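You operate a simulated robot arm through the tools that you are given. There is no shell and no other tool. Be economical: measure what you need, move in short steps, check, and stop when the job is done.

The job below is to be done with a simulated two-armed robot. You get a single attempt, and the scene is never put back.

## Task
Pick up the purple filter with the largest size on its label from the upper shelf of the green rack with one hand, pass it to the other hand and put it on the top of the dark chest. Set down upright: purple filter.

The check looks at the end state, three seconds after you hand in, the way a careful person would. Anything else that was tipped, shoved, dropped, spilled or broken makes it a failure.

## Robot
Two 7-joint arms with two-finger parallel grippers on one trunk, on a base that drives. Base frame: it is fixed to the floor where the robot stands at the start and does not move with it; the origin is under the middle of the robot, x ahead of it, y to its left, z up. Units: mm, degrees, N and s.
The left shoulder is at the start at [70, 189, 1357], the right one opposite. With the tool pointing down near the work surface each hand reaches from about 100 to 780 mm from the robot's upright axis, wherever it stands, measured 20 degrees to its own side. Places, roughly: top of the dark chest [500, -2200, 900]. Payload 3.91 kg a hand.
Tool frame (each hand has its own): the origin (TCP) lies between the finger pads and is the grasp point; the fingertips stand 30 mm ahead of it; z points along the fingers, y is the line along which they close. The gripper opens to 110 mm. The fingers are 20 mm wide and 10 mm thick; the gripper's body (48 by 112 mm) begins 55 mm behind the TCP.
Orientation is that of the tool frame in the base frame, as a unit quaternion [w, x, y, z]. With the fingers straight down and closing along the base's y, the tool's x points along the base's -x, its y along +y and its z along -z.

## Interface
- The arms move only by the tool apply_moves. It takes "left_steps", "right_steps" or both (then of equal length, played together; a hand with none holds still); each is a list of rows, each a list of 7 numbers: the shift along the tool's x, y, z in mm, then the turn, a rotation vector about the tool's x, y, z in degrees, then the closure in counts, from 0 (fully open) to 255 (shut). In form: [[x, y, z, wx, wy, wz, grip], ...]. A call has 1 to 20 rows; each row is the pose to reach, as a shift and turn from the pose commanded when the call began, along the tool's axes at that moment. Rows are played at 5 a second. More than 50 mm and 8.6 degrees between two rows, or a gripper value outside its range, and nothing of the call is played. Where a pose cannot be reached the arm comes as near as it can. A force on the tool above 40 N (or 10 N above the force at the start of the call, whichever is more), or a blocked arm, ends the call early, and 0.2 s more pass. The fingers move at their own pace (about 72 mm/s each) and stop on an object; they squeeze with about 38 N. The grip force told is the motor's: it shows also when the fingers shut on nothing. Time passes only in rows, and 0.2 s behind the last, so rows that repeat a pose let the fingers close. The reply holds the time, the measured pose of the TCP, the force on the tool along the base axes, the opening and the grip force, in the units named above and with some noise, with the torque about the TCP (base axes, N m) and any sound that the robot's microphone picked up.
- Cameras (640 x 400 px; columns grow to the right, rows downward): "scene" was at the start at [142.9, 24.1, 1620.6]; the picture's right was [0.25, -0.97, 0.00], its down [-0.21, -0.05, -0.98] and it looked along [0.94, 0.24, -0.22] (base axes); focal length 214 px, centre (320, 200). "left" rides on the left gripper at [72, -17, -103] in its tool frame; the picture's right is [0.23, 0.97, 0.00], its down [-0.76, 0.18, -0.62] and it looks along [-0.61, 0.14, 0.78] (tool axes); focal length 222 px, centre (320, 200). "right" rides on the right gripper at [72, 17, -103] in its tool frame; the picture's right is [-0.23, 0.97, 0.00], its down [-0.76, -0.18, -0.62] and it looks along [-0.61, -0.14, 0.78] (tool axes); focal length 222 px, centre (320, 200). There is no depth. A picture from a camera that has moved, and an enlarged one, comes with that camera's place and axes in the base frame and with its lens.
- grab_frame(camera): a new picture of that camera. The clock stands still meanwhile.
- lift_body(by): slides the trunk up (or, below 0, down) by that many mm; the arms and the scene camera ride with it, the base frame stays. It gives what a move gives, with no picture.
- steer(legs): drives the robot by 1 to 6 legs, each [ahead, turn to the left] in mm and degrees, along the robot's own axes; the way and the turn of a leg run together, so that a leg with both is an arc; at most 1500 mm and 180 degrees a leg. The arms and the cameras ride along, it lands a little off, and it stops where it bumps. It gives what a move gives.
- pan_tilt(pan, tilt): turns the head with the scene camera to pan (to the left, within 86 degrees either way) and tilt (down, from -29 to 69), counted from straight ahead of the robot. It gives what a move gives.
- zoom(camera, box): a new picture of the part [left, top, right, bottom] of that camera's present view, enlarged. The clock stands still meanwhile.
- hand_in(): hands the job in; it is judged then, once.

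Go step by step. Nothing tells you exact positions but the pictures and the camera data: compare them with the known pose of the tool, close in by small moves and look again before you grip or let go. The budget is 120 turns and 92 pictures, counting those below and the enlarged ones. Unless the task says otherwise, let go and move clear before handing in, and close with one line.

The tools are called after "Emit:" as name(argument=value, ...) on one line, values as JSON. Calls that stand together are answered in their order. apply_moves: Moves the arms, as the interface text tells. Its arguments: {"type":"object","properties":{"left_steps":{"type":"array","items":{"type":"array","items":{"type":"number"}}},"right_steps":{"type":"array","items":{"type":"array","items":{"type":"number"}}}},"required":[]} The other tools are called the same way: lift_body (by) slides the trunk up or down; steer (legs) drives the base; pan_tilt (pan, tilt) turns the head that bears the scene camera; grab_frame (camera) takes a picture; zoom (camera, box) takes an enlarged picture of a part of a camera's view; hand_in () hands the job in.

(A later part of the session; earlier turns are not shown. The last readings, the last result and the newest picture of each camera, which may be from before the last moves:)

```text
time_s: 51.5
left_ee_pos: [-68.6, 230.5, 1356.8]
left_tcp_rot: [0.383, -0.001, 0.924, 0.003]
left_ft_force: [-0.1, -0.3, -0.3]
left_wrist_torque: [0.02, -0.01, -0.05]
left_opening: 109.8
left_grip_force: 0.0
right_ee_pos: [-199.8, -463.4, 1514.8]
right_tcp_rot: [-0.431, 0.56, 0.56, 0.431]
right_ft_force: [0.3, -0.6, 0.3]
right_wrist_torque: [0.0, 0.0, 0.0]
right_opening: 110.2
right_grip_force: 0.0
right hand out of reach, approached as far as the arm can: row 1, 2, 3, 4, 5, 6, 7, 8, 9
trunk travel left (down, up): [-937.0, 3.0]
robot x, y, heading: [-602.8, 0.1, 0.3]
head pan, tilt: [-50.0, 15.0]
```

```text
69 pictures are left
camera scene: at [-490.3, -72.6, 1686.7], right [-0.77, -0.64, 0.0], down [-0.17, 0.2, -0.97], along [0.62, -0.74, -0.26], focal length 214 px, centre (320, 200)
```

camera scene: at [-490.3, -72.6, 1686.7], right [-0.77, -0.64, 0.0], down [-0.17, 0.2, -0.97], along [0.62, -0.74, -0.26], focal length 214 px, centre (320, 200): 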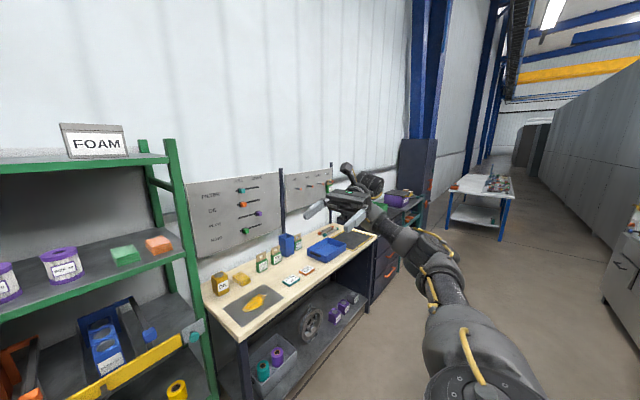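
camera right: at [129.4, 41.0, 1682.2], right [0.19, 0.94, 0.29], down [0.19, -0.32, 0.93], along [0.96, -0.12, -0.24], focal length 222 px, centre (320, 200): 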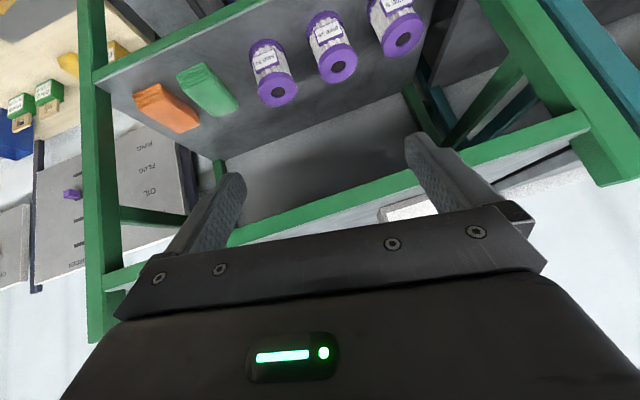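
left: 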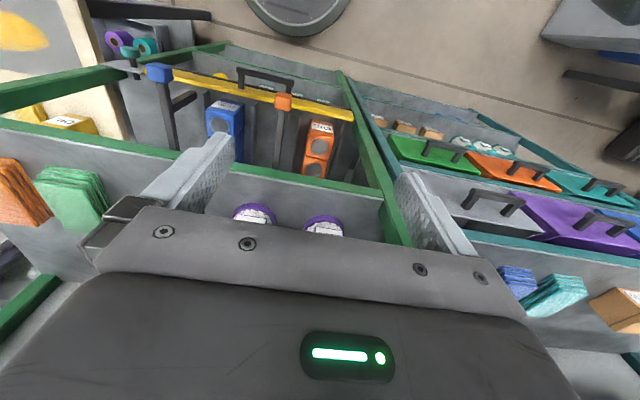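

Emit:
apply_moves(right_steps=[[0, 0, 20, 0, 0, 0, 0], [0, 0, 40, 0, 0, 0, 0], [0, 0, 60, 0, 0, 0, 0], [0, 0, 80, 0, 0, 0, 0], [0, 0, 100, 0, 0, 0, 0], [0, 0, 120, 0, 0, 0, 0], [0, 0, 120, 0, 0, 0, 0]])

Emit:
apply_moves(right_steps=[[-20, 0, 0, 0, 0, 0, 0], [-40, 0, 0, 0, 0, 0, 0], [-60, 0, 0, 0, 0, 0, 0], [-80, 0, 0, 0, 0, 0, 0], [-100, 0, 0, 0, 0, 0, 0], [-100, 0, 0, 0, 0, 0, 0]])

Emit:
grab_frame(camera="scene")

```text
time_s: 53.1
left_ee_pos: [-69.7, 231.2, 1356.7]
left_tcp_rot: [0.383, -0.001, 0.924, 0.002]
left_ft_force: [0.8, -0.3, -0.8]
left_wrist_torque: [0.0, -0.05, -0.01]
left_opening: 110.2
left_grip_force: 0.0
right_ee_pos: [-198.4, -461.3, 1514.7]
right_tcp_rot: [-0.432, 0.56, 0.561, 0.43]
right_ft_force: [0.4, -0.2, 0.0]
right_wrist_torque: [0.0, -0.01, 0.02]
right_opening: 110.1
right_grip_force: 0.2
right hand out of reach, approached as far as the arm can: row 1, 2, 3, 4, 5, 6, 7
trunk travel left (down, up): [-937.0, 3.0]
robot x, y, heading: [-604.8, 2.2, 0.1]
head pan, tilt: [-50.0, 15.0]
```

```text
time_s: 54.5
left_ee_pos: [-69.0, 230.4, 1357.0]
left_tcp_rot: [0.382, -0.001, 0.924, 0.002]
left_ft_force: [0.6, -0.3, 0.1]
left_wrist_torque: [0.03, -0.01, 0.03]
left_opening: 110.0
left_grip_force: 0.1
right_ee_pos: [-200.6, -488.2, 1417.3]
right_tcp_rot: [-0.431, 0.56, 0.561, 0.431]
right_ft_force: [-0.7, -0.6, 0.4]
right_wrist_torque: [-0.01, -0.06, -0.03]
right_opening: 110.1
right_grip_force: 0.0
trunk travel left (down, up): [-937.0, 3.0]
robot x, y, heading: [-603.1, 1.9, -0.1]
head pan, tilt: [-50.0, 15.0]
```

```text
68 pictures are left
camera scene: at [-490.2, -71.5, 1686.7], right [-0.77, -0.64, 0.0], down [-0.17, 0.2, -0.97], along [0.62, -0.74, -0.26], focal length 214 px, centre (320, 200)
```

scene: 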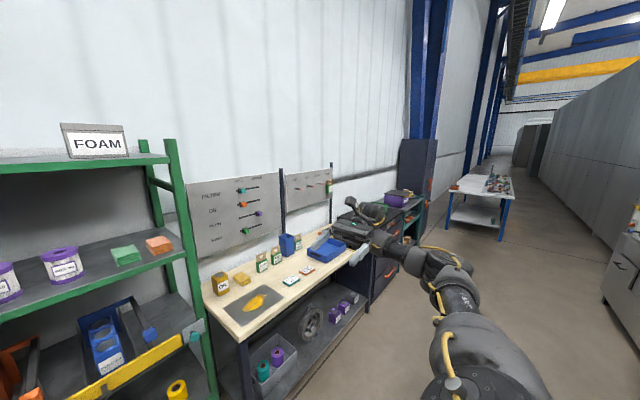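

Moving down worked cleanly. I'll continue: lower, then back and in.

Emit:
apply_moves(right_steps=[[-30, 0, 0, 0, 0, 0, 0], [-60, 0, 0, 0, 0, 0, 0], [-90, 0, 0, 0, 0, 0, 0], [-120, 0, 0, 0, 0, 0, 0], [-150, 0, 0, 0, 0, 0, 0], [-150, 0, 0, 0, 0, 0, 0]])

Emit:
apply_moves(right_steps=[[0, 0, 20, 0, 0, 0, 0], [0, 0, 40, 0, 0, 0, 0], [0, 0, 60, 0, 0, 0, 0], [0, 0, 80, 0, 0, 0, 0], [0, 0, 100, 0, 0, 0, 0], [0, 0, 120, 0, 0, 0, 0], [0, 0, 120, 0, 0, 0, 0]])

Emit:
apply_moves(right_steps=[[0, -20, 0, 0, 0, 0, 0], [0, -40, 0, 0, 0, 0, 0], [0, -60, 0, 0, 0, 0, 0], [0, -80, 0, 0, 0, 0, 0], [0, -80, 0, 0, 0, 0, 0]])

Emit:
grab_frame(camera="scene")

```text
time_s: 55.9
left_ee_pos: [-69.4, 231.3, 1357.1]
left_tcp_rot: [0.382, -0.002, 0.924, 0.002]
left_ft_force: [-0.4, 0.8, 0.1]
left_wrist_torque: [-0.01, -0.02, -0.02]
left_opening: 109.9
left_grip_force: 0.1
right_ee_pos: [-201.1, -527.8, 1273.2]
right_tcp_rot: [-0.431, 0.561, 0.56, 0.431]
right_ft_force: [-0.2, -0.1, 0.8]
right_wrist_torque: [0.0, -0.03, 0.04]
right_opening: 110.1
right_grip_force: 0.0
trunk travel left (down, up): [-937.0, 3.0]
robot x, y, heading: [-604.7, -1.0, 0.1]
head pan, tilt: [-50.0, 15.0]
```

```text
time_s: 57.5
left_ee_pos: [-69.7, 231.2, 1357.0]
left_tcp_rot: [0.382, -0.002, 0.924, 0.002]
left_ft_force: [-0.7, 0.2, 0.0]
left_wrist_torque: [0.0, -0.03, 0.01]
left_opening: 110.0
left_grip_force: 0.0
right_ee_pos: [-199.0, -509.2, 1269.3]
right_tcp_rot: [-0.431, 0.561, 0.561, 0.431]
right_ft_force: [0.1, -0.2, 0.0]
right_wrist_torque: [0.0, 0.0, 0.0]
right_opening: 110.2
right_grip_force: 0.0
right hand out of reach, approached as far as the arm can: row 2, 3, 4, 5, 6, 7
trunk travel left (down, up): [-937.0, 3.0]
robot x, y, heading: [-602.5, 2.5, -0.1]
head pan, tilt: [-50.0, 15.0]
```

```text
time_s: 58.7
left_ee_pos: [-69.5, 230.4, 1357.1]
left_tcp_rot: [0.383, -0.001, 0.924, 0.002]
left_ft_force: [0.2, -0.3, -0.3]
left_wrist_torque: [0.01, -0.01, -0.03]
left_opening: 110.1
left_grip_force: 0.3
right_ee_pos: [-273.8, -524.8, 1273.1]
right_tcp_rot: [-0.432, 0.56, 0.561, 0.431]
right_ft_force: [-0.5, 0.6, -0.3]
right_wrist_torque: [0.03, 0.02, 0.02]
right_opening: 110.1
right_grip_force: 0.0
right hand out of reach, approached as far as the arm can: row 1, 2, 3, 4, 5
trunk travel left (down, up): [-937.0, 3.0]
robot x, y, heading: [-603.5, 1.2, -0.0]
head pan, tilt: [-50.0, 15.0]
```

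```text
67 pictures are left
camera scene: at [-490.2, -71.7, 1686.7], right [-0.77, -0.64, 0.0], down [-0.17, 0.2, -0.97], along [0.62, -0.74, -0.26], focal length 214 px, centre (320, 200)
```

scene: 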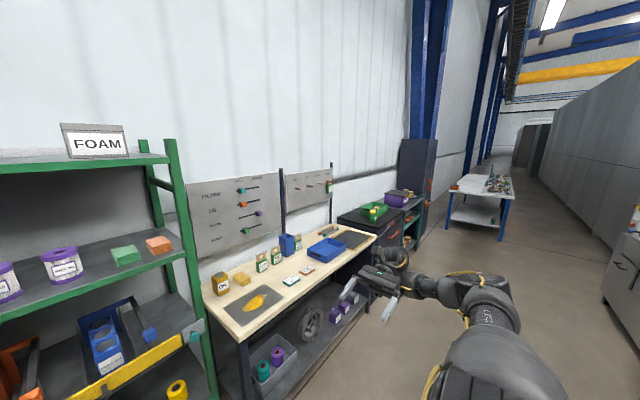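

The right arm works along an outer shell, and base drive and trunk lift can supply the rest. So I'll park the right hand in front (pointing left, slightly down, jaws along x) as a fixed receiver and let the nimble left hand bring the filter to it. I'll move the right hand around to the front.

Emit:
apply_moves(right_steps=[[7, 36, 18, 0, 0, 0, 0], [15, 70, 39, 0, 0, 0, 0], [23, 101, 61, 0, 0, 0, 0], [32, 130, 86, 0, 0, 0, 0], [41, 156, 112, 0, 0, 0, 0], [51, 180, 141, 0, 0, 0, 0], [61, 201, 172, 0, 0, 0, 0], [72, 220, 204, 0, 0, 0, 0], [84, 236, 239, 0, 0, 0, 0], [96, 250, 276, 0, 0, 0, 0], [108, 261, 314, 0, 0, 0, 0], [121, 270, 355, 0, 0, 0, 0], [121, 270, 355, 0, 0, 0, 0]])

Emit:
grab_frame(camera="scene")

```text
time_s: 61.5
left_ee_pos: [-70.8, 231.8, 1356.9]
left_tcp_rot: [0.383, -0.003, 0.924, 0.003]
left_ft_force: [-0.6, -0.2, 0.1]
left_wrist_torque: [0.02, -0.05, 0.01]
left_opening: 110.0
left_grip_force: 0.0
right_ee_pos: [-6.0, -147.0, 1302.6]
right_tcp_rot: [-0.431, 0.56, 0.562, 0.431]
right_ft_force: [-0.5, 0.1, 0.5]
right_wrist_torque: [0.05, 0.03, 0.01]
right_opening: 110.0
right_grip_force: 0.0
right hand out of reach, approached as far as the arm can: row 1, 2, 3, 4, 5, 6, 7, 8
trunk travel left (down, up): [-937.0, 3.0]
robot x, y, heading: [-604.6, 1.2, 0.1]
head pan, tilt: [-50.0, 15.0]
```

```text
66 pictures are left
camera scene: at [-492.5, -70.5, 1686.9], right [-0.77, -0.64, 0.0], down [-0.17, 0.2, -0.97], along [0.62, -0.74, -0.26], focal length 214 px, centre (320, 200)
```

scene: 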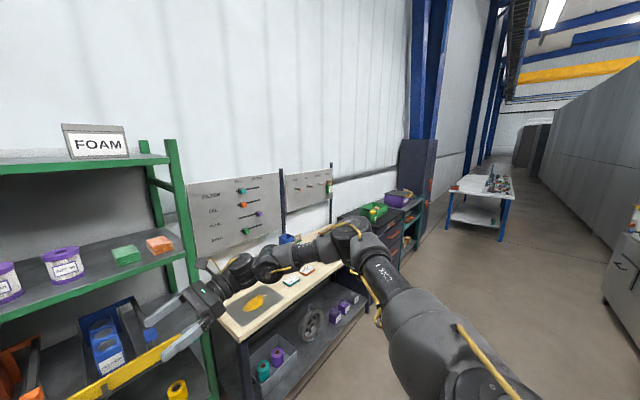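

Reached cleanly. Test whether it now folds back toward the body.

Emit:
apply_moves(right_steps=[[0, -30, 0, 0, 0, 0, 0], [0, -60, 0, 0, 0, 0, 0], [0, -90, 0, 0, 0, 0, 0], [0, -120, 0, 0, 0, 0, 0], [0, -150, 0, 0, 0, 0, 0], [0, -180, 0, 0, 0, 0, 0], [0, -180, 0, 0, 0, 0, 0]])

Emit:
apply_moves(right_steps=[[-30, 0, 0, 0, 0, 0, 0], [-60, 0, 0, 0, 0, 0, 0], [-90, 0, 0, 0, 0, 0, 0], [-120, 0, 0, 0, 0, 0, 0], [-150, 0, 0, 0, 0, 0, 0], [-180, 0, 0, 0, 0, 0, 0], [-180, 0, 0, 0, 0, 0, 0]])

Emit:
grab_frame(camera="scene")

```text
time_s: 63.1
left_ee_pos: [-68.5, 231.1, 1356.3]
left_tcp_rot: [0.383, -0.001, 0.924, 0.001]
left_ft_force: [0.1, -0.1, 0.2]
left_wrist_torque: [0.0, -0.01, 0.01]
left_opening: 109.8
left_grip_force: 0.1
right_ee_pos: [-185.0, -149.4, 1302.2]
right_tcp_rot: [-0.432, 0.561, 0.56, 0.431]
right_ft_force: [0.3, 0.2, 1.1]
right_wrist_torque: [0.0, 0.0, 0.01]
right_opening: 109.8
right_grip_force: 0.0
trunk travel left (down, up): [-937.0, 3.0]
robot x, y, heading: [-603.3, -0.2, 0.3]
head pan, tilt: [-50.0, 15.0]
```

```text
time_s: 64.7
left_ee_pos: [-69.7, 230.6, 1356.6]
left_tcp_rot: [0.382, -0.002, 0.924, 0.002]
left_ft_force: [0.0, -0.7, 0.0]
left_wrist_torque: [-0.04, 0.02, -0.02]
left_opening: 110.0
left_grip_force: 0.1
right_ee_pos: [-184.7, -195.6, 1128.4]
right_tcp_rot: [-0.431, 0.561, 0.56, 0.432]
right_ft_force: [-1.0, 0.3, -0.7]
right_wrist_torque: [0.01, 0.0, 0.01]
right_opening: 110.1
right_grip_force: 0.1
trunk travel left (down, up): [-937.0, 3.0]
robot x, y, heading: [-604.6, 0.5, -0.0]
head pan, tilt: [-50.0, 15.0]
```

```text
65 pictures are left
camera scene: at [-490.5, -71.2, 1686.7], right [-0.77, -0.64, 0.0], down [-0.17, 0.2, -0.97], along [0.62, -0.74, -0.26], focal length 214 px, centre (320, 200)
```

scene: 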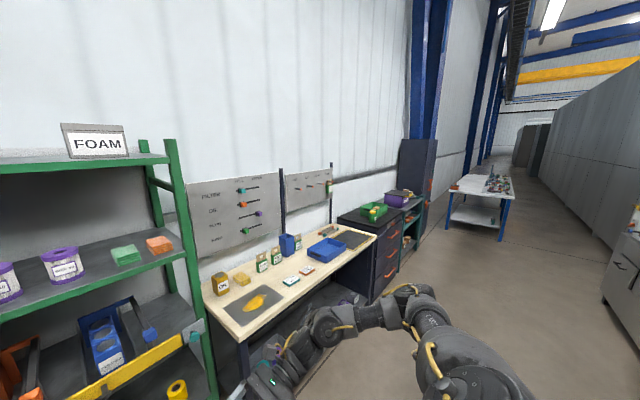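

Both arms are healthy now. I'll tuck the right hand back, then drive diagonally so the filter lies in front of the left hand.

Emit:
apply_moves(right_steps=[[0, -30, 0, 0, 0, 0, 0], [0, -60, 0, 0, 0, 0, 0], [0, -90, 0, 0, 0, 0, 0], [0, -110, 0, 0, 0, 0, 0], [0, -110, 0, 0, 0, 0, 0]])

Emit:
steer(legs=[[0, -40], [390, 0], [0, 40]])

Emit:
pan_tilt(pan=12, tilt=22)

Emit:
grab_frame(camera="scene")

Emit:
grab_frame(camera="left")

```text
time_s: 65.9
left_ee_pos: [-69.0, 231.2, 1357.0]
left_tcp_rot: [0.382, -0.001, 0.924, 0.002]
left_ft_force: [-0.6, -0.4, 0.4]
left_wrist_torque: [-0.03, 0.01, 0.01]
left_opening: 110.0
left_grip_force: 0.0
right_ee_pos: [-295.1, -197.8, 1128.2]
right_tcp_rot: [-0.432, 0.56, 0.56, 0.431]
right_ft_force: [0.7, 0.1, -0.7]
right_wrist_torque: [-0.03, 0.04, 0.01]
right_opening: 110.0
right_grip_force: 0.0
trunk travel left (down, up): [-937.0, 3.0]
robot x, y, heading: [-598.1, 0.8, -0.0]
head pan, tilt: [-50.0, 15.0]
```

```text
time_s: 72.1
left_ee_pos: [229.8, -37.9, 1357.5]
left_tcp_rot: [0.383, 0.01, 0.924, -0.003]
left_ft_force: [-0.2, -0.3, 0.2]
left_wrist_torque: [0.01, -0.02, -0.01]
left_opening: 110.2
left_grip_force: 0.1
right_ee_pos: [-6.3, -459.4, 1128.4]
right_tcp_rot: [-0.426, 0.567, 0.554, 0.436]
right_ft_force: [1.0, -0.6, 0.6]
right_wrist_torque: [0.01, 0.03, 0.01]
right_opening: 109.8
right_grip_force: 0.1
trunk travel left (down, up): [-937.0, 3.0]
robot x, y, heading: [-309.3, -256.8, -1.6]
head pan, tilt: [-50.0, 15.0]
```

```text
time_s: 73.4
left_ee_pos: [230.9, -36.7, 1357.3]
left_tcp_rot: [0.383, 0.01, 0.924, -0.003]
left_ft_force: [0.1, -0.5, -0.5]
left_wrist_torque: [0.02, -0.01, -0.01]
left_opening: 110.0
left_grip_force: 0.1
right_ee_pos: [-5.9, -459.4, 1127.4]
right_tcp_rot: [-0.426, 0.568, 0.554, 0.436]
right_ft_force: [-0.3, 0.5, -0.7]
right_wrist_torque: [0.01, -0.01, 0.0]
right_opening: 109.7
right_grip_force: 0.1
trunk travel left (down, up): [-937.0, 3.0]
robot x, y, heading: [-307.0, -254.0, -1.5]
head pan, tilt: [12.0, 22.0]
```

```text
64 pictures are left
camera scene: at [-164.4, -239.1, 1675.3], right [0.18, -0.98, 0.0], down [-0.37, -0.07, -0.93], along [0.91, 0.17, -0.37], focal length 214 px, centre (320, 200)
```

scene: 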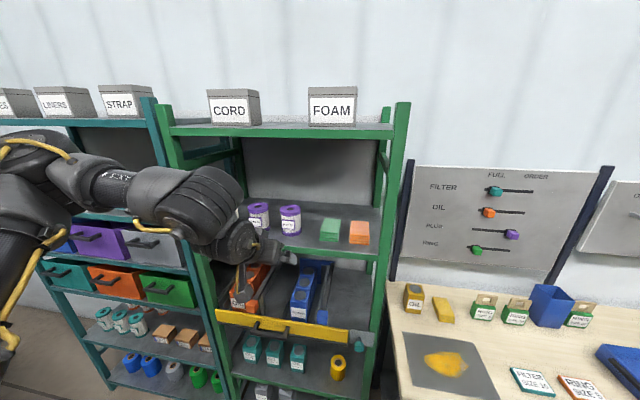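

```text
63 pictures are left
camera left: at [106.3, -51.2, 1377.5], right [-0.14, 0.98, -0.16], down [0.1, 0.17, 0.98], along [0.98, 0.12, -0.12], focal length 222 px, centre (320, 200)
```

left: 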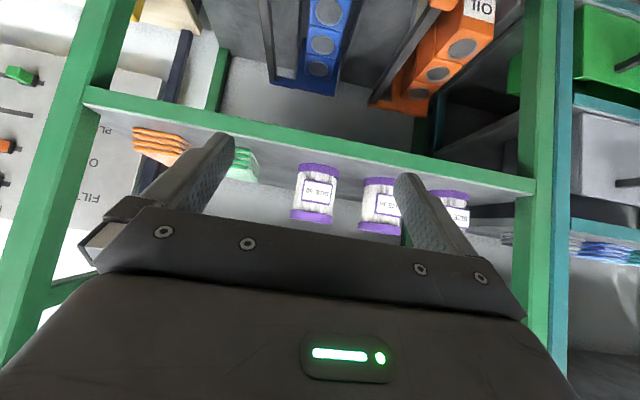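

Emit:
zoom(camera="left", box=[240, 120, 400, 240])

Emit:
zoom(camera="scene", box=[230, 180, 350, 270])

```text
3.33 times, centred on (320, 180) of left
camera zoom: at [106.3, -51.2, 1377.5], right [-0.14, 0.98, -0.16], down [0.1, 0.17, 0.98], along [0.98, 0.12, -0.12], focal length 740 px, centre (320, 267)
```

zoom: 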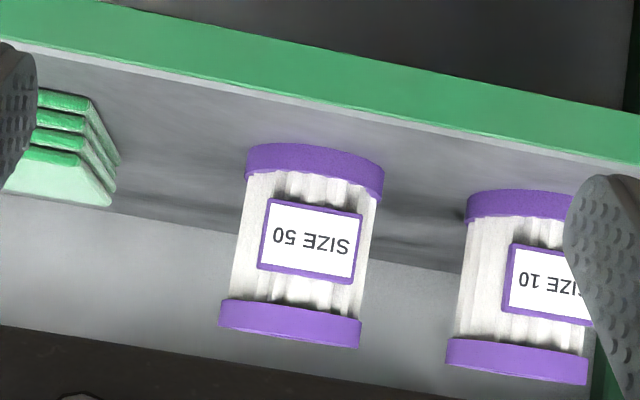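

```text
4.44 times, centred on (290, 225) of scene
camera zoom: at [-164.4, -239.1, 1675.3], right [0.18, -0.98, 0.0], down [-0.37, -0.07, -0.93], along [0.91, 0.17, -0.37], focal length 953 px, centre (453, 89)
```

zoom: 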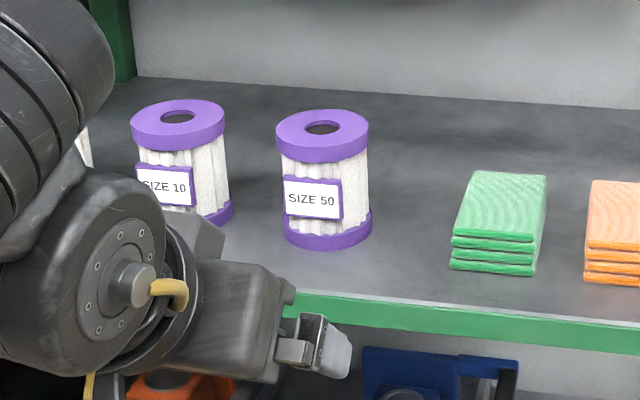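

With better-conditioned views, the SIZE 50 filter's top centre is near (483, -14, 1370), about 73 mm wide and 88 mm tall, with the shelf at about z 1282. I'll raise and align the left hand, then drive ahead 150 mm.

Emit:
apply_moves(left_steps=[[-16, 8, -16, 0, 0, 0, 0], [-33, 16, -33, 0, 0, 0, 0], [-50, 25, -50, 0, 0, 0, 0], [-50, 25, -50, 0, 0, 0, 0]])

Emit:
steer(legs=[[150, 1.5]])

Emit:
grab_frame(camera="left")

Emit:
grab_frame(camera="scene")

```text
time_s: 74.4
left_ee_pos: [198.6, -41.5, 1419.8]
left_tcp_rot: [0.383, 0.01, 0.924, -0.003]
left_ft_force: [-0.7, 0.2, 0.7]
left_wrist_torque: [-0.01, 0.01, 0.0]
left_opening: 109.9
left_grip_force: 0.0
left hand out of reach, approached as far as the arm can: row 1, 2, 3, 4
right_ee_pos: [-8.5, -458.2, 1128.7]
right_tcp_rot: [-0.425, 0.567, 0.555, 0.437]
right_ft_force: [-0.8, 0.5, 0.1]
right_wrist_torque: [0.0, -0.05, -0.02]
right_opening: 109.8
right_grip_force: 0.1
trunk travel left (down, up): [-937.0, 3.0]
robot x, y, heading: [-310.0, -253.3, -1.8]
head pan, tilt: [12.0, 22.0]
```

```text
time_s: 75.8
left_ee_pos: [346.3, -32.6, 1421.9]
left_tcp_rot: [0.384, -0.002, 0.923, 0.002]
left_ft_force: [-0.4, -0.4, 0.3]
left_wrist_torque: [0.02, -0.03, 0.01]
left_opening: 109.9
left_grip_force: 0.1
right_ee_pos: [147.4, -454.3, 1128.3]
right_tcp_rot: [-0.431, 0.56, 0.561, 0.432]
right_ft_force: [0.0, 0.1, 0.3]
right_wrist_torque: [-0.02, 0.02, -0.01]
right_opening: 110.1
right_grip_force: 0.0
trunk travel left (down, up): [-937.0, 3.0]
robot x, y, heading: [-158.5, -255.7, -0.3]
head pan, tilt: [12.0, 22.0]
```

```text
60 pictures are left
camera left: at [220.7, -49.4, 1441.3], right [-0.16, 0.97, -0.16], down [0.09, 0.18, 0.98], along [0.98, 0.15, -0.12], focal length 222 px, centre (320, 200)
```

left: 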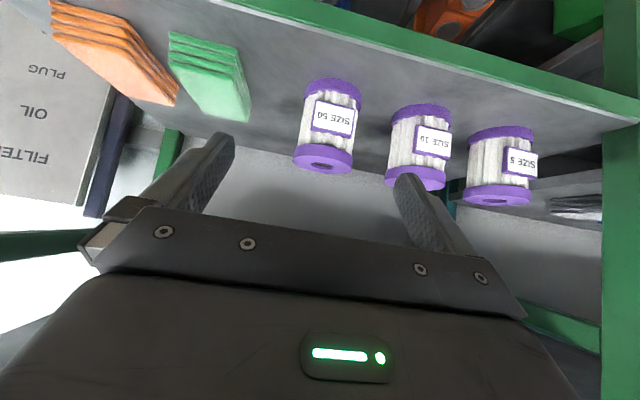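

```text
59 pictures are left
camera scene: at [-18.2, -238.1, 1675.8], right [0.21, -0.98, 0.0], down [-0.36, -0.08, -0.93], along [0.91, 0.19, -0.37], focal length 214 px, centre (320, 200)
```

scene: 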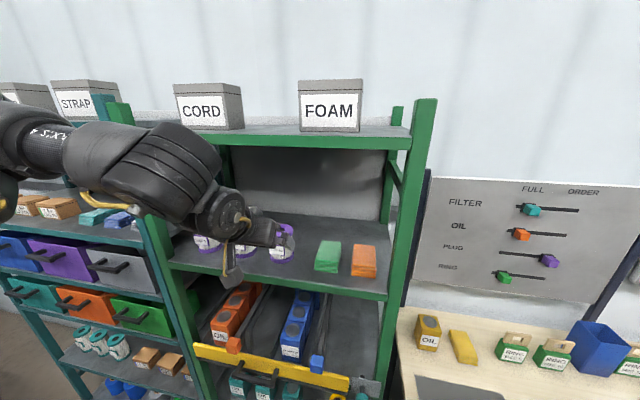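

Filter now refines to about (480, -9), top z about 1367. I move the left hand to just short of it, straddling above.

Emit:
apply_moves(left_steps=[[-13, 6, 20, 0, 0, 0, 0], [-26, 12, 41, 0, 0, 0, 0], [-38, 18, 62, 0, 0, 0, 0], [-51, 24, 82, 0, 0, 0, 0], [-51, 24, 82, 0, 0, 0, 0]])

Emit:
grab_frame(camera="left")

Emit:
zoom(camera="scene", box=[190, 180, 350, 300])

```text
time_s: 77.0
left_ee_pos: [364.7, -32.5, 1410.8]
left_tcp_rot: [0.384, -0.004, 0.924, 0.003]
left_ft_force: [-0.6, -0.9, -0.3]
left_wrist_torque: [0.0, -0.05, 0.0]
left_opening: 109.8
left_grip_force: 0.0
left hand out of reach, approached as far as the arm can: row 1, 2, 3, 4, 5
right_ee_pos: [149.0, -453.3, 1127.6]
right_tcp_rot: [-0.431, 0.561, 0.56, 0.431]
right_ft_force: [-0.4, 0.0, -0.2]
right_wrist_torque: [0.0, 0.05, -0.03]
right_opening: 110.1
right_grip_force: 0.2
trunk travel left (down, up): [-937.0, 3.0]
robot x, y, heading: [-152.5, -256.4, 0.1]
head pan, tilt: [12.0, 22.0]
```

```text
58 pictures are left
camera left: at [239.4, -49.9, 1431.6], right [-0.17, 0.97, -0.16], down [0.09, 0.18, 0.98], along [0.98, 0.15, -0.12], focal length 222 px, centre (320, 200)
```

left: 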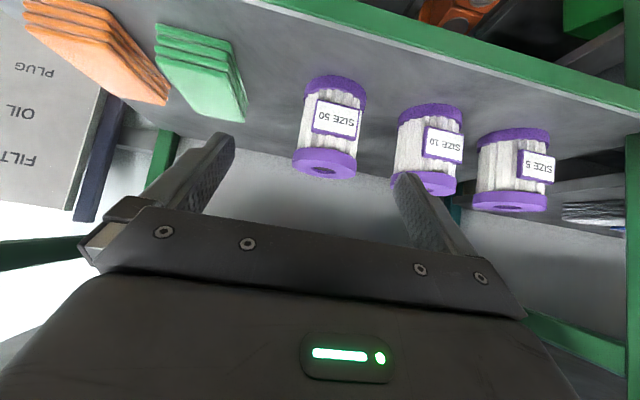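

```text
3.33 times, centred on (270, 240) of scene
camera zoom: at [-14.0, -237.5, 1675.4], right [0.21, -0.98, 0.0], down [-0.37, -0.08, -0.93], along [0.91, 0.19, -0.37], focal length 715 px, centre (487, 67)
```

zoom: 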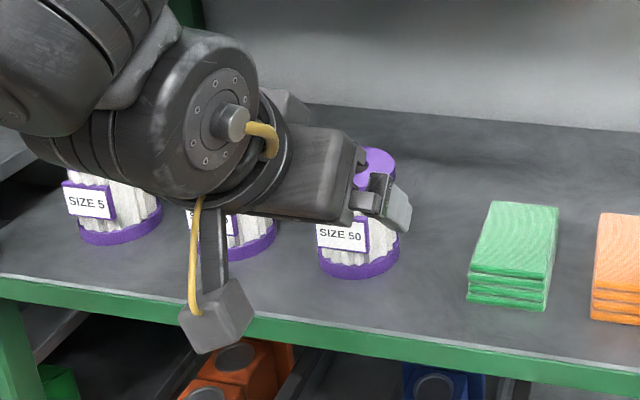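

The left arm can't go forward at that height, but it was comfortable lower. I'll descend to grasp height here in front of the shelf and approach level.

Emit:
apply_moves(left_steps=[[12, 7, 12, 0, 0, 0, 0], [25, 14, 25, 0, 0, 0, 0], [38, 23, 38, 0, 0, 0, 0], [38, 23, 38, 0, 0, 0, 0]])

Emit:
apply_moves(left_steps=[[-7, 0, 7, 0, 0, 0, 0], [-14, 0, 14, 0, 0, 0, 0], [-21, 0, 21, 0, 0, 0, 0], [-28, 0, 28, 0, 0, 0, 0], [-28, 0, 28, 0, 0, 0, 0]])

Emit:
grab_frame(camera="left")

```text
time_s: 78.0
left_ee_pos: [362.1, -9.5, 1357.5]
left_tcp_rot: [0.382, -0.001, 0.924, 0.002]
left_ft_force: [0.9, 0.8, 1.0]
left_wrist_torque: [0.0, 0.04, -0.01]
left_opening: 110.0
left_grip_force: 0.1
right_ee_pos: [149.8, -455.3, 1127.2]
right_tcp_rot: [-0.432, 0.561, 0.56, 0.431]
right_ft_force: [-0.5, 0.1, 0.8]
right_wrist_torque: [-0.05, 0.01, 0.03]
right_opening: 110.0
right_grip_force: 0.0
trunk travel left (down, up): [-937.0, 3.0]
robot x, y, heading: [-157.3, -256.0, 0.3]
head pan, tilt: [12.0, 22.0]
```

```text
time_s: 79.2
left_ee_pos: [363.4, -6.1, 1360.0]
left_tcp_rot: [0.384, -0.003, 0.923, 0.003]
left_ft_force: [0.5, -0.7, -0.4]
left_wrist_torque: [0.01, 0.0, 0.02]
left_opening: 110.1
left_grip_force: 0.1
left hand out of reach, approached as far as the arm can: row 1, 2, 3, 4, 5
right_ee_pos: [150.8, -453.8, 1127.5]
right_tcp_rot: [-0.431, 0.56, 0.561, 0.431]
right_ft_force: [1.4, 0.2, -0.2]
right_wrist_torque: [0.0, 0.01, -0.02]
right_opening: 110.0
right_grip_force: 0.0
trunk travel left (down, up): [-937.0, 3.0]
robot x, y, heading: [-154.5, -257.0, -0.0]
head pan, tilt: [12.0, 22.0]
```

```text
56 pictures are left
camera left: at [239.5, -24.1, 1380.9], right [-0.17, 0.97, -0.16], down [0.1, 0.18, 0.98], along [0.98, 0.15, -0.12], focal length 222 px, centre (320, 200)
```

left: 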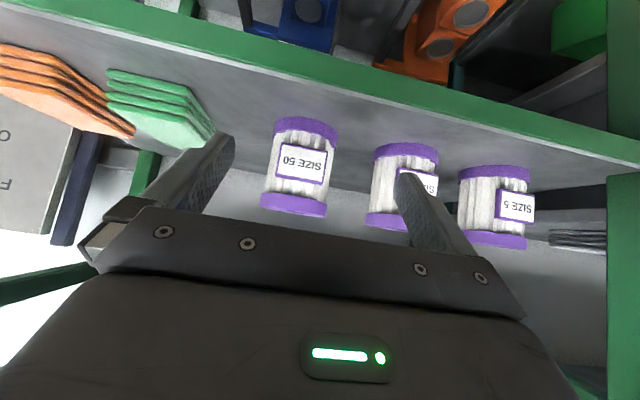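

Arm extension is limited here, so I'll use the base for the approach. Hand height is right (about 12 mm below the top). A small y correction, then drive 75 mm and look.

Emit:
apply_moves(left_steps=[[0, -3, 0, 0, 0, 0, 0], [0, -6, 0, 0, 0, 0, 0], [0, -6, 0, 0, 0, 0, 0]])

Emit:
steer(legs=[[70, 0]])

Emit:
grab_frame(camera="left")

Emit:
grab_frame(camera="scene")

```text
time_s: 80.0
left_ee_pos: [363.8, -11.9, 1360.4]
left_tcp_rot: [0.382, -0.003, 0.924, 0.002]
left_ft_force: [-0.3, -1.0, -0.3]
left_wrist_torque: [0.02, -0.03, 0.02]
left_opening: 110.0
left_grip_force: 0.0
right_ee_pos: [149.8, -452.8, 1128.3]
right_tcp_rot: [-0.431, 0.561, 0.561, 0.431]
right_ft_force: [-0.2, -0.6, -1.4]
right_wrist_torque: [0.0, -0.02, 0.0]
right_opening: 110.0
right_grip_force: 0.0
trunk travel left (down, up): [-937.0, 3.0]
robot x, y, heading: [-152.9, -258.3, 0.1]
head pan, tilt: [12.0, 22.0]
```

```text
time_s: 81.0
left_ee_pos: [416.8, -13.2, 1368.2]
left_tcp_rot: [0.389, -0.001, 0.921, 0.002]
left_ft_force: [-1.0, -0.6, 0.6]
left_wrist_torque: [0.01, -0.04, 0.01]
left_opening: 110.2
left_grip_force: 0.0
right_ee_pos: [207.9, -455.3, 1131.8]
right_tcp_rot: [-0.428, 0.558, 0.563, 0.434]
right_ft_force: [-1.9, -0.1, 0.6]
right_wrist_torque: [-0.02, 0.01, -0.1]
right_opening: 109.9
right_grip_force: 0.0
trunk travel left (down, up): [-937.0, 3.0]
robot x, y, heading: [-78.8, -255.0, -0.4]
head pan, tilt: [12.0, 22.0]
```

```text
55 pictures are left
camera left: at [293.5, -30.5, 1387.3], right [-0.16, 0.97, -0.16], down [0.08, 0.18, 0.98], along [0.98, 0.14, -0.11], focal length 222 px, centre (320, 200)
```

left: 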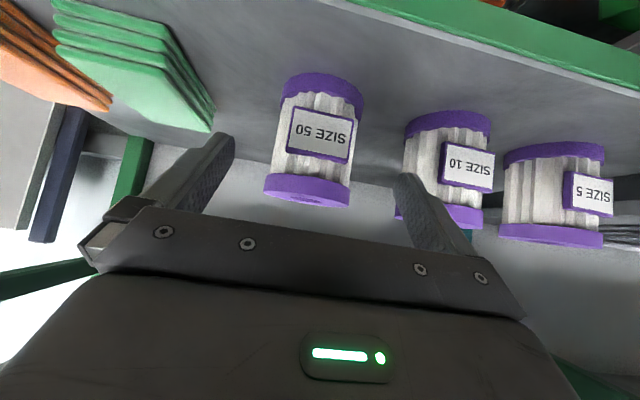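

```text
54 pictures are left
camera scene: at [39.3, -237.9, 1676.9], right [0.21, -0.98, 0.0], down [-0.36, -0.08, -0.93], along [0.91, 0.19, -0.36], focal length 214 px, centre (320, 200)
```

scene: 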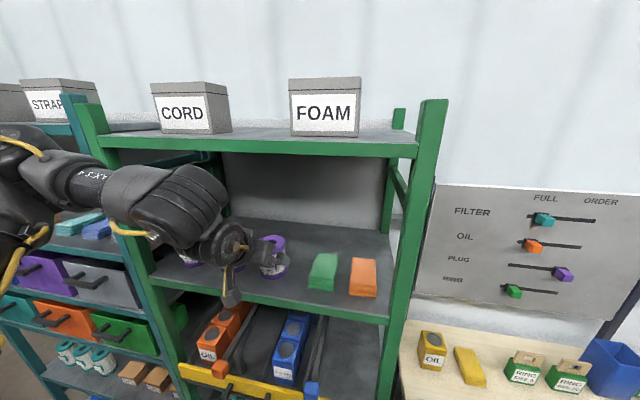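

The hand moved less than the base and rose by 8 mm, so the robot may be rocking or leaning. I'll wait a moment and re-measure.

Emit:
apply_moves(left_steps=[[0, 0, 0, 0, 0, 0, 0], [0, 0, 0, 0, 0, 0, 0], [0, 0, 0, 0, 0, 0, 0], [0, 0, 0, 0, 0, 0, 0]])

```text
time_s: 82.0
left_ee_pos: [435.6, -12.9, 1361.3]
left_tcp_rot: [0.383, -0.001, 0.924, 0.001]
left_ft_force: [0.2, 1.2, -0.1]
left_wrist_torque: [-0.01, -0.02, -0.01]
left_opening: 110.1
left_grip_force: 0.1
right_ee_pos: [221.8, -453.8, 1126.5]
right_tcp_rot: [-0.432, 0.561, 0.56, 0.429]
right_ft_force: [-0.1, -0.1, 0.1]
right_wrist_torque: [0.01, -0.03, 0.03]
right_opening: 110.1
right_grip_force: 0.0
trunk travel left (down, up): [-937.0, 3.0]
robot x, y, heading: [-88.3, -258.5, -0.1]
head pan, tilt: [12.0, 22.0]
```

It was only a transient. Now a precise look before the final drive-in.

Emit:
grab_frame(camera="left")

Emit:
zoom(camera="scene", box=[200, 190, 320, 290])

```text
53 pictures are left
camera left: at [311.5, -30.1, 1381.6], right [-0.16, 0.97, -0.16], down [0.1, 0.18, 0.98], along [0.98, 0.14, -0.12], focal length 222 px, centre (320, 200)
```

left: 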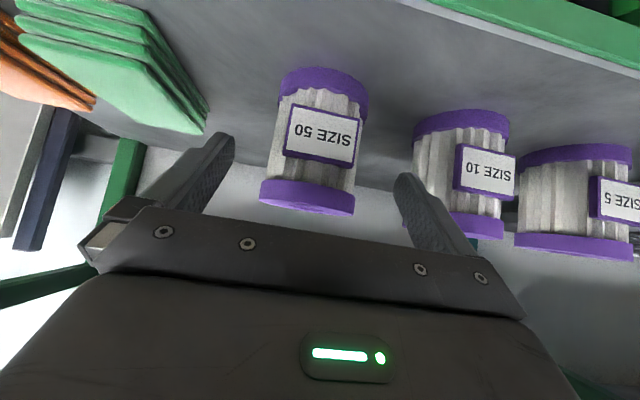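

```text
4.00 times, centred on (260, 240) of scene
camera zoom: at [61.3, -237.5, 1674.8], right [0.21, -0.98, 0.0], down [-0.37, -0.08, -0.93], along [0.91, 0.19, -0.38], focal length 858 px, centre (560, 40)
```

zoom: 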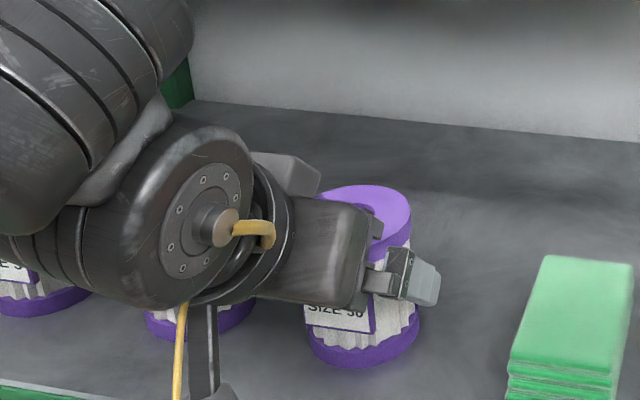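

Aligned: filter axis y about -14, hand at -13, 12 mm below the top. I'll drive the last 45 mm in short legs to limit rocking.

Emit:
steer(legs=[[12, 0], [12, 0], [12, 0], [9, 0]])

Emit:
apply_moves(left_steps=[[0, 0, 0, 0, 0, 0, 0], [0, 0, 0, 0, 0, 0, 0], [0, 0, 0, 0, 0, 0, 0], [0, 0, 0, 0, 0, 0, 0]])

Emit:
grab_frame(camera="left")

Emit:
zoom(camera="scene", box=[200, 190, 320, 290])

```text
time_s: 83.8
left_ee_pos: [476.8, -13.3, 1363.7]
left_tcp_rot: [0.384, 0.0, 0.923, 0.001]
left_ft_force: [-0.3, -0.3, -1.1]
left_wrist_torque: [0.0, 0.01, 0.01]
left_opening: 110.0
left_grip_force: 0.0
right_ee_pos: [262.6, -454.0, 1128.2]
right_tcp_rot: [-0.432, 0.56, 0.561, 0.43]
right_ft_force: [0.2, -0.1, -0.1]
right_wrist_torque: [-0.03, 0.0, -0.02]
right_opening: 110.1
right_grip_force: 0.0
trunk travel left (down, up): [-937.0, 3.0]
robot x, y, heading: [-42.9, -255.7, -0.1]
head pan, tilt: [12.0, 22.0]
```

```text
time_s: 84.8
left_ee_pos: [477.4, -13.0, 1362.7]
left_tcp_rot: [0.384, -0.001, 0.924, 0.001]
left_ft_force: [-0.2, 0.2, 0.6]
left_wrist_torque: [-0.03, 0.01, 0.02]
left_opening: 109.9
left_grip_force: 0.1
right_ee_pos: [264.1, -454.6, 1127.7]
right_tcp_rot: [-0.432, 0.56, 0.56, 0.431]
right_ft_force: [1.2, 0.5, -0.5]
right_wrist_torque: [-0.01, 0.01, -0.02]
right_opening: 110.0
right_grip_force: 0.0
trunk travel left (down, up): [-937.0, 3.0]
robot x, y, heading: [-44.7, -253.2, -0.1]
head pan, tilt: [12.0, 22.0]
```

```text
51 pictures are left
camera left: at [353.3, -30.3, 1382.7], right [-0.16, 0.97, -0.16], down [0.1, 0.18, 0.98], along [0.98, 0.14, -0.12], focal length 222 px, centre (320, 200)
```

left: 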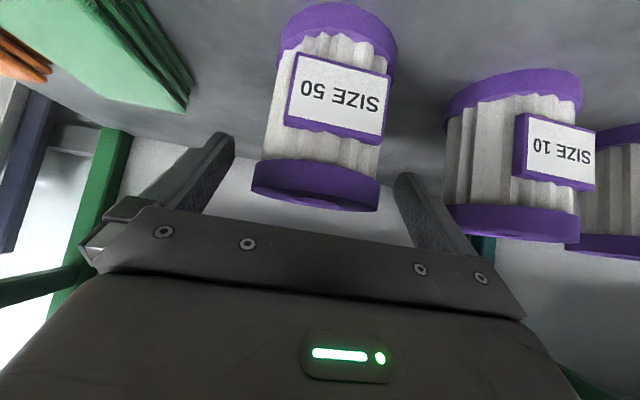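

```text
4.00 times, centred on (260, 240) of scene
camera zoom: at [102.4, -237.6, 1675.2], right [0.21, -0.98, 0.0], down [-0.37, -0.08, -0.93], along [0.91, 0.19, -0.38], focal length 858 px, centre (560, 40)
```

zoom: 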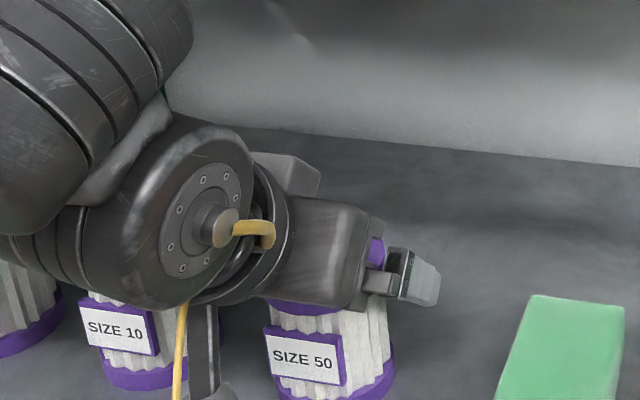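

The filter's top cap sits right at the grasp point and between the fingers. Close the left gripper.

Emit:
apply_moves(left_steps=[[0, 0, 0, 0, 0, 0, 130], [0, 0, 0, 0, 0, 0, 255], [0, 0, 0, 0, 0, 0, 255], [0, 0, 0, 0, 0, 0, 255], [0, 0, 0, 0, 0, 0, 255]])

Emit:
grab_frame(camera="left")

```text
time_s: 86.0
left_ee_pos: [476.2, -12.5, 1362.3]
left_tcp_rot: [0.384, -0.001, 0.923, 0.001]
left_ft_force: [0.0, 0.4, 1.5]
left_wrist_torque: [-0.14, 0.01, -0.01]
left_opening: 71.3
left_grip_force: 37.9
right_ee_pos: [263.4, -453.8, 1128.2]
right_tcp_rot: [-0.432, 0.56, 0.561, 0.43]
right_ft_force: [0.4, -0.7, 0.0]
right_wrist_torque: [0.0, -0.02, 0.01]
right_opening: 110.0
right_grip_force: 0.0
trunk travel left (down, up): [-937.0, 3.0]
robot x, y, heading: [-40.9, -257.0, 0.2]
head pan, tilt: [12.0, 22.0]
```

```text
49 pictures are left
camera left: at [352.7, -30.3, 1382.9], right [-0.16, 0.97, -0.16], down [0.09, 0.18, 0.98], along [0.98, 0.14, -0.12], focal length 222 px, centre (320, 200)
```

left: 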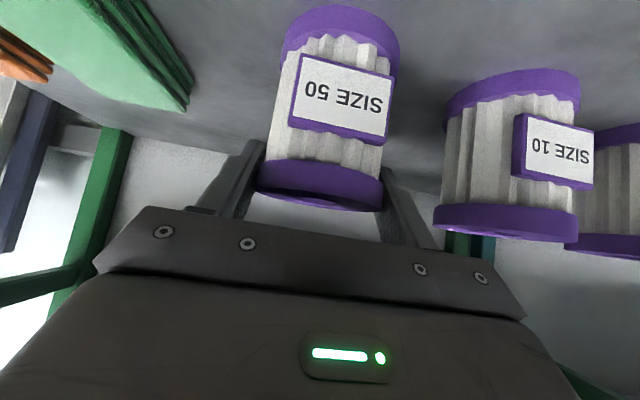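

Gripped at 71 mm. Lift about 25 mm, drifting slightly back.

Emit:
apply_moves(left_steps=[[-3, 0, -6, 0, 0, 0, 255], [-5, 0, -12, 0, 0, 0, 255], [-8, 0, -18, 0, 0, 0, 255], [-11, 0, -25, 0, 0, 0, 255], [-11, 0, -25, 0, 0, 0, 255]])

Emit:
grab_frame(camera="left")

```text
time_s: 87.2
left_ee_pos: [467.1, -14.4, 1389.2]
left_tcp_rot: [0.383, -0.001, 0.924, 0.001]
left_ft_force: [0.2, 1.1, 0.4]
left_wrist_torque: [0.0, 0.0, 0.05]
left_opening: 70.9
left_grip_force: 37.8
right_ee_pos: [264.2, -454.6, 1127.3]
right_tcp_rot: [-0.432, 0.561, 0.561, 0.43]
right_ft_force: [0.7, 0.7, 0.7]
right_wrist_torque: [-0.01, 0.0, -0.01]
right_opening: 110.1
right_grip_force: 0.0
trunk travel left (down, up): [-937.0, 3.0]
robot x, y, heading: [-42.7, -254.0, -0.2]
head pan, tilt: [12.0, 22.0]
```

```text
48 pictures are left
camera left: at [343.1, -30.8, 1408.8], right [-0.16, 0.97, -0.16], down [0.1, 0.18, 0.98], along [0.98, 0.14, -0.12], focal length 222 px, centre (320, 200)
```

left: 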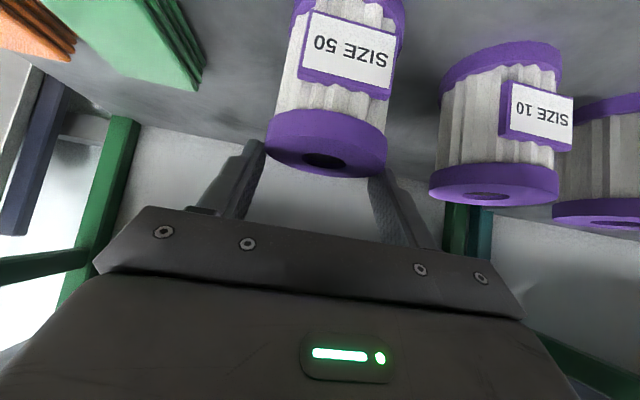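

The filter seems to have stayed on the shelf while the fingers moved up it. I'll look closer.

Emit:
zoom(camera="left", box=[200, 0, 460, 240])

Emit:
zoom(camera="scene", box=[200, 190, 320, 290])

```text
1.67 times, centred on (330, 120) of left
camera zoom: at [343.1, -30.8, 1408.8], right [-0.16, 0.97, -0.16], down [0.1, 0.18, 0.98], along [0.98, 0.14, -0.12], focal length 370 px, centre (303, 333)
```

zoom: 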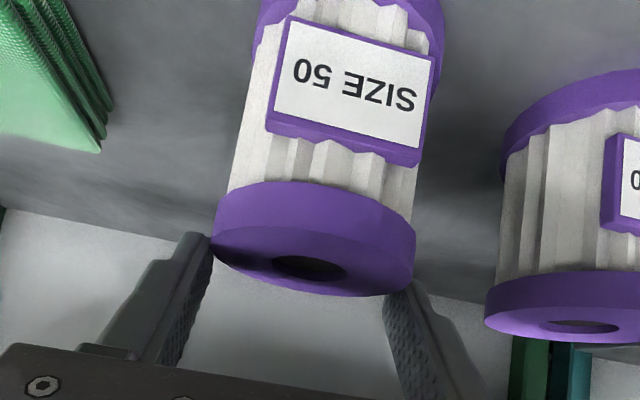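

```text
4.00 times, centred on (260, 240) of scene
camera zoom: at [102.5, -237.4, 1675.2], right [0.21, -0.98, 0.0], down [-0.37, -0.08, -0.93], along [0.91, 0.19, -0.38], focal length 858 px, centre (560, 40)
```

zoom: 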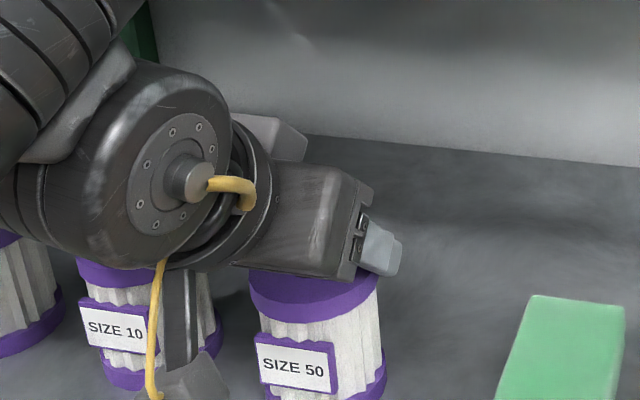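

The grip slipped on the smooth cap: the filter is standing, dragged back slightly. A better hold is on the narrower pleats just under the top cap, so the cap's rim locks it. I'll open and re-measure.

Emit:
apply_moves(left_steps=[[0, 0, 0, 0, 0, 0, 120], [0, 0, 0, 0, 0, 0, 0], [0, 0, 0, 0, 0, 0, 0], [0, 0, 0, 0, 0, 0, 0]])

Emit:
grab_frame(camera="left")

Emit:
grab_frame(camera="scene")

```text
time_s: 88.2
left_ee_pos: [467.2, -12.5, 1389.1]
left_tcp_rot: [0.384, -0.001, 0.923, 0.002]
left_ft_force: [0.7, -0.7, 0.4]
left_wrist_torque: [-0.03, -0.04, 0.04]
left_opening: 109.9
left_grip_force: 0.1
right_ee_pos: [264.8, -455.0, 1128.7]
right_tcp_rot: [-0.433, 0.56, 0.561, 0.431]
right_ft_force: [-0.4, 0.0, -0.7]
right_wrist_torque: [-0.03, 0.0, 0.0]
right_opening: 110.2
right_grip_force: 0.0
trunk travel left (down, up): [-937.0, 3.0]
robot x, y, heading: [-39.1, -255.9, -0.3]
head pan, tilt: [12.0, 22.0]
```

```text
45 pictures are left
camera left: at [342.7, -31.0, 1409.1], right [-0.16, 0.97, -0.16], down [0.09, 0.18, 0.98], along [0.98, 0.14, -0.12], focal length 222 px, centre (320, 200)
```

left: 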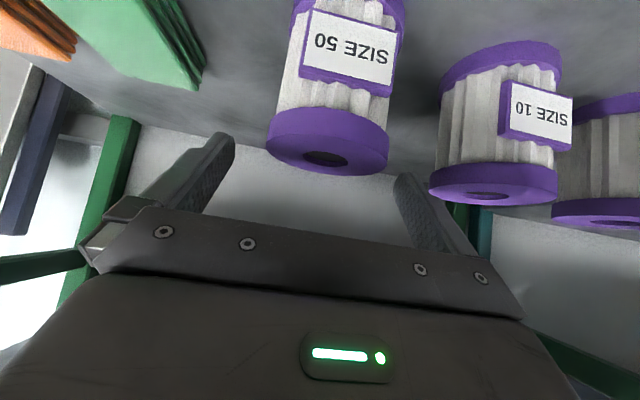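

```text
44 pictures are left
camera scene: at [101.9, -237.6, 1675.3], right [0.21, -0.98, 0.0], down [-0.37, -0.08, -0.93], along [0.91, 0.19, -0.37], focal length 214 px, centre (320, 200)
```

scene: 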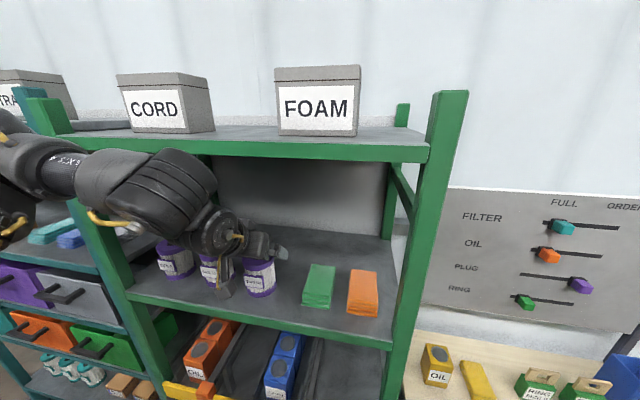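

The filter is upright at about (470, -13.5), top z about 1369. I lower the open hand to grip the pleats below the cap: TCP about (462, -13.5, 1327).

Emit:
apply_moves(left_steps=[[12, 0, 10, 0, 0, 0, 0], [24, 0, 20, 0, 0, 0, 0], [36, -1, 30, 0, 0, 0, 0], [47, -1, 40, 0, 0, 0, 0], [47, -1, 40, 0, 0, 0, 0]])

Emit:
grab_frame(camera="left")

Emit:
zoom(camera="scene", box=[180, 200, 320, 310])

```text
time_s: 89.4
left_ee_pos: [461.8, -14.9, 1328.0]
left_tcp_rot: [0.384, -0.001, 0.923, 0.002]
left_ft_force: [-0.2, -0.4, 0.6]
left_wrist_torque: [0.01, -0.01, 0.01]
left_opening: 110.1
left_grip_force: 0.0
right_ee_pos: [263.9, -453.9, 1127.7]
right_tcp_rot: [-0.432, 0.561, 0.56, 0.431]
right_ft_force: [1.6, 0.0, 0.9]
right_wrist_torque: [-0.01, 0.01, 0.03]
right_opening: 110.3
right_grip_force: 0.1
trunk travel left (down, up): [-937.0, 3.0]
robot x, y, heading: [-39.8, -253.2, -0.3]
head pan, tilt: [12.0, 22.0]
```

```text
43 pictures are left
camera left: at [338.5, -31.4, 1347.5], right [-0.16, 0.97, -0.16], down [0.09, 0.18, 0.98], along [0.98, 0.14, -0.12], focal length 222 px, centre (320, 200)
```

left: 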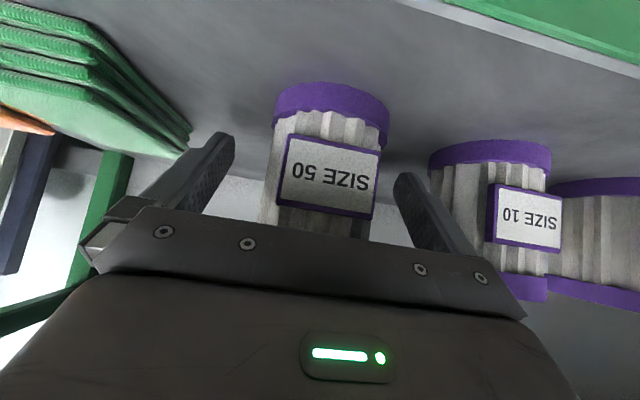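

```text
3.64 times, centred on (250, 255) of scene
camera zoom: at [101.8, -237.5, 1675.3], right [0.21, -0.98, 0.0], down [-0.37, -0.08, -0.93], along [0.91, 0.19, -0.37], focal length 780 px, centre (574, 0)
```

zoom: 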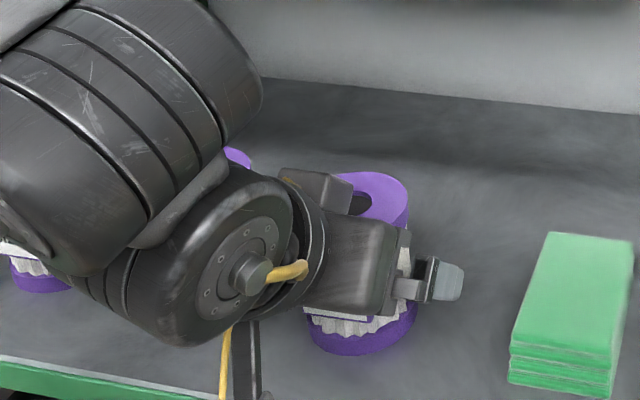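

Emit:
apply_moves(left_steps=[[0, 0, 0, 0, 0, 0, 130], [0, 0, 0, 0, 0, 0, 255], [0, 0, 0, 0, 0, 0, 255], [0, 0, 0, 0, 0, 0, 255], [0, 0, 0, 0, 0, 0, 255]])

Emit:
apply_moves(left_steps=[[-4, 0, -4, 0, 0, 0, 255], [-7, 0, -7, 0, 0, 0, 255], [-11, 0, -11, 0, 0, 0, 255], [-11, 0, -11, 0, 0, 0, 255]])

Emit:
grab_frame(camera="left")

```text
time_s: 90.6
left_ee_pos: [463.0, -14.3, 1327.4]
left_tcp_rot: [0.383, -0.001, 0.924, 0.002]
left_ft_force: [-0.1, 0.1, 0.8]
left_wrist_torque: [-0.06, 0.0, 0.02]
left_opening: 71.1
left_grip_force: 38.3
right_ee_pos: [264.1, -454.7, 1126.6]
right_tcp_rot: [-0.431, 0.561, 0.56, 0.431]
right_ft_force: [-0.4, 0.1, 0.4]
right_wrist_torque: [0.01, 0.0, 0.01]
right_opening: 110.1
right_grip_force: 0.1
trunk travel left (down, up): [-937.0, 3.0]
robot x, y, heading: [-40.8, -255.8, -0.2]
head pan, tilt: [12.0, 22.0]
```

```text
time_s: 91.6
left_ee_pos: [461.8, -13.5, 1342.7]
left_tcp_rot: [0.384, -0.001, 0.923, 0.002]
left_ft_force: [0.8, -0.1, -2.5]
left_wrist_torque: [0.0, 0.02, 0.02]
left_opening: 70.9
left_grip_force: 38.1
right_ee_pos: [264.0, -454.4, 1128.3]
right_tcp_rot: [-0.432, 0.561, 0.56, 0.431]
right_ft_force: [-0.1, 0.1, 0.5]
right_wrist_torque: [0.0, 0.0, -0.04]
right_opening: 110.0
right_grip_force: 0.1
trunk travel left (down, up): [-937.0, 3.0]
robot x, y, heading: [-42.1, -257.5, -0.1]
head pan, tilt: [12.0, 22.0]
```

```text
41 pictures are left
camera left: at [338.2, -30.8, 1362.4], right [-0.16, 0.97, -0.16], down [0.09, 0.18, 0.98], along [0.98, 0.14, -0.12], focal length 222 px, centre (320, 200)
```

left: 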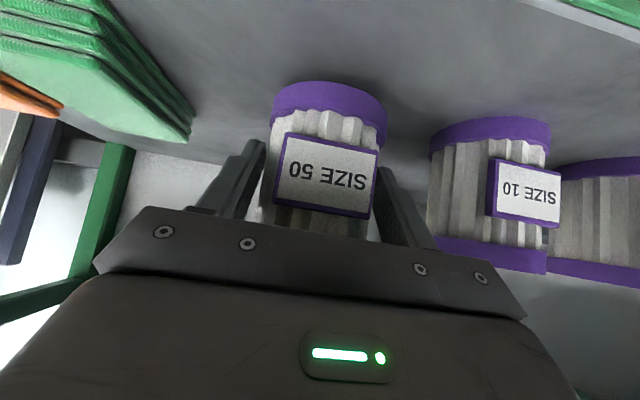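

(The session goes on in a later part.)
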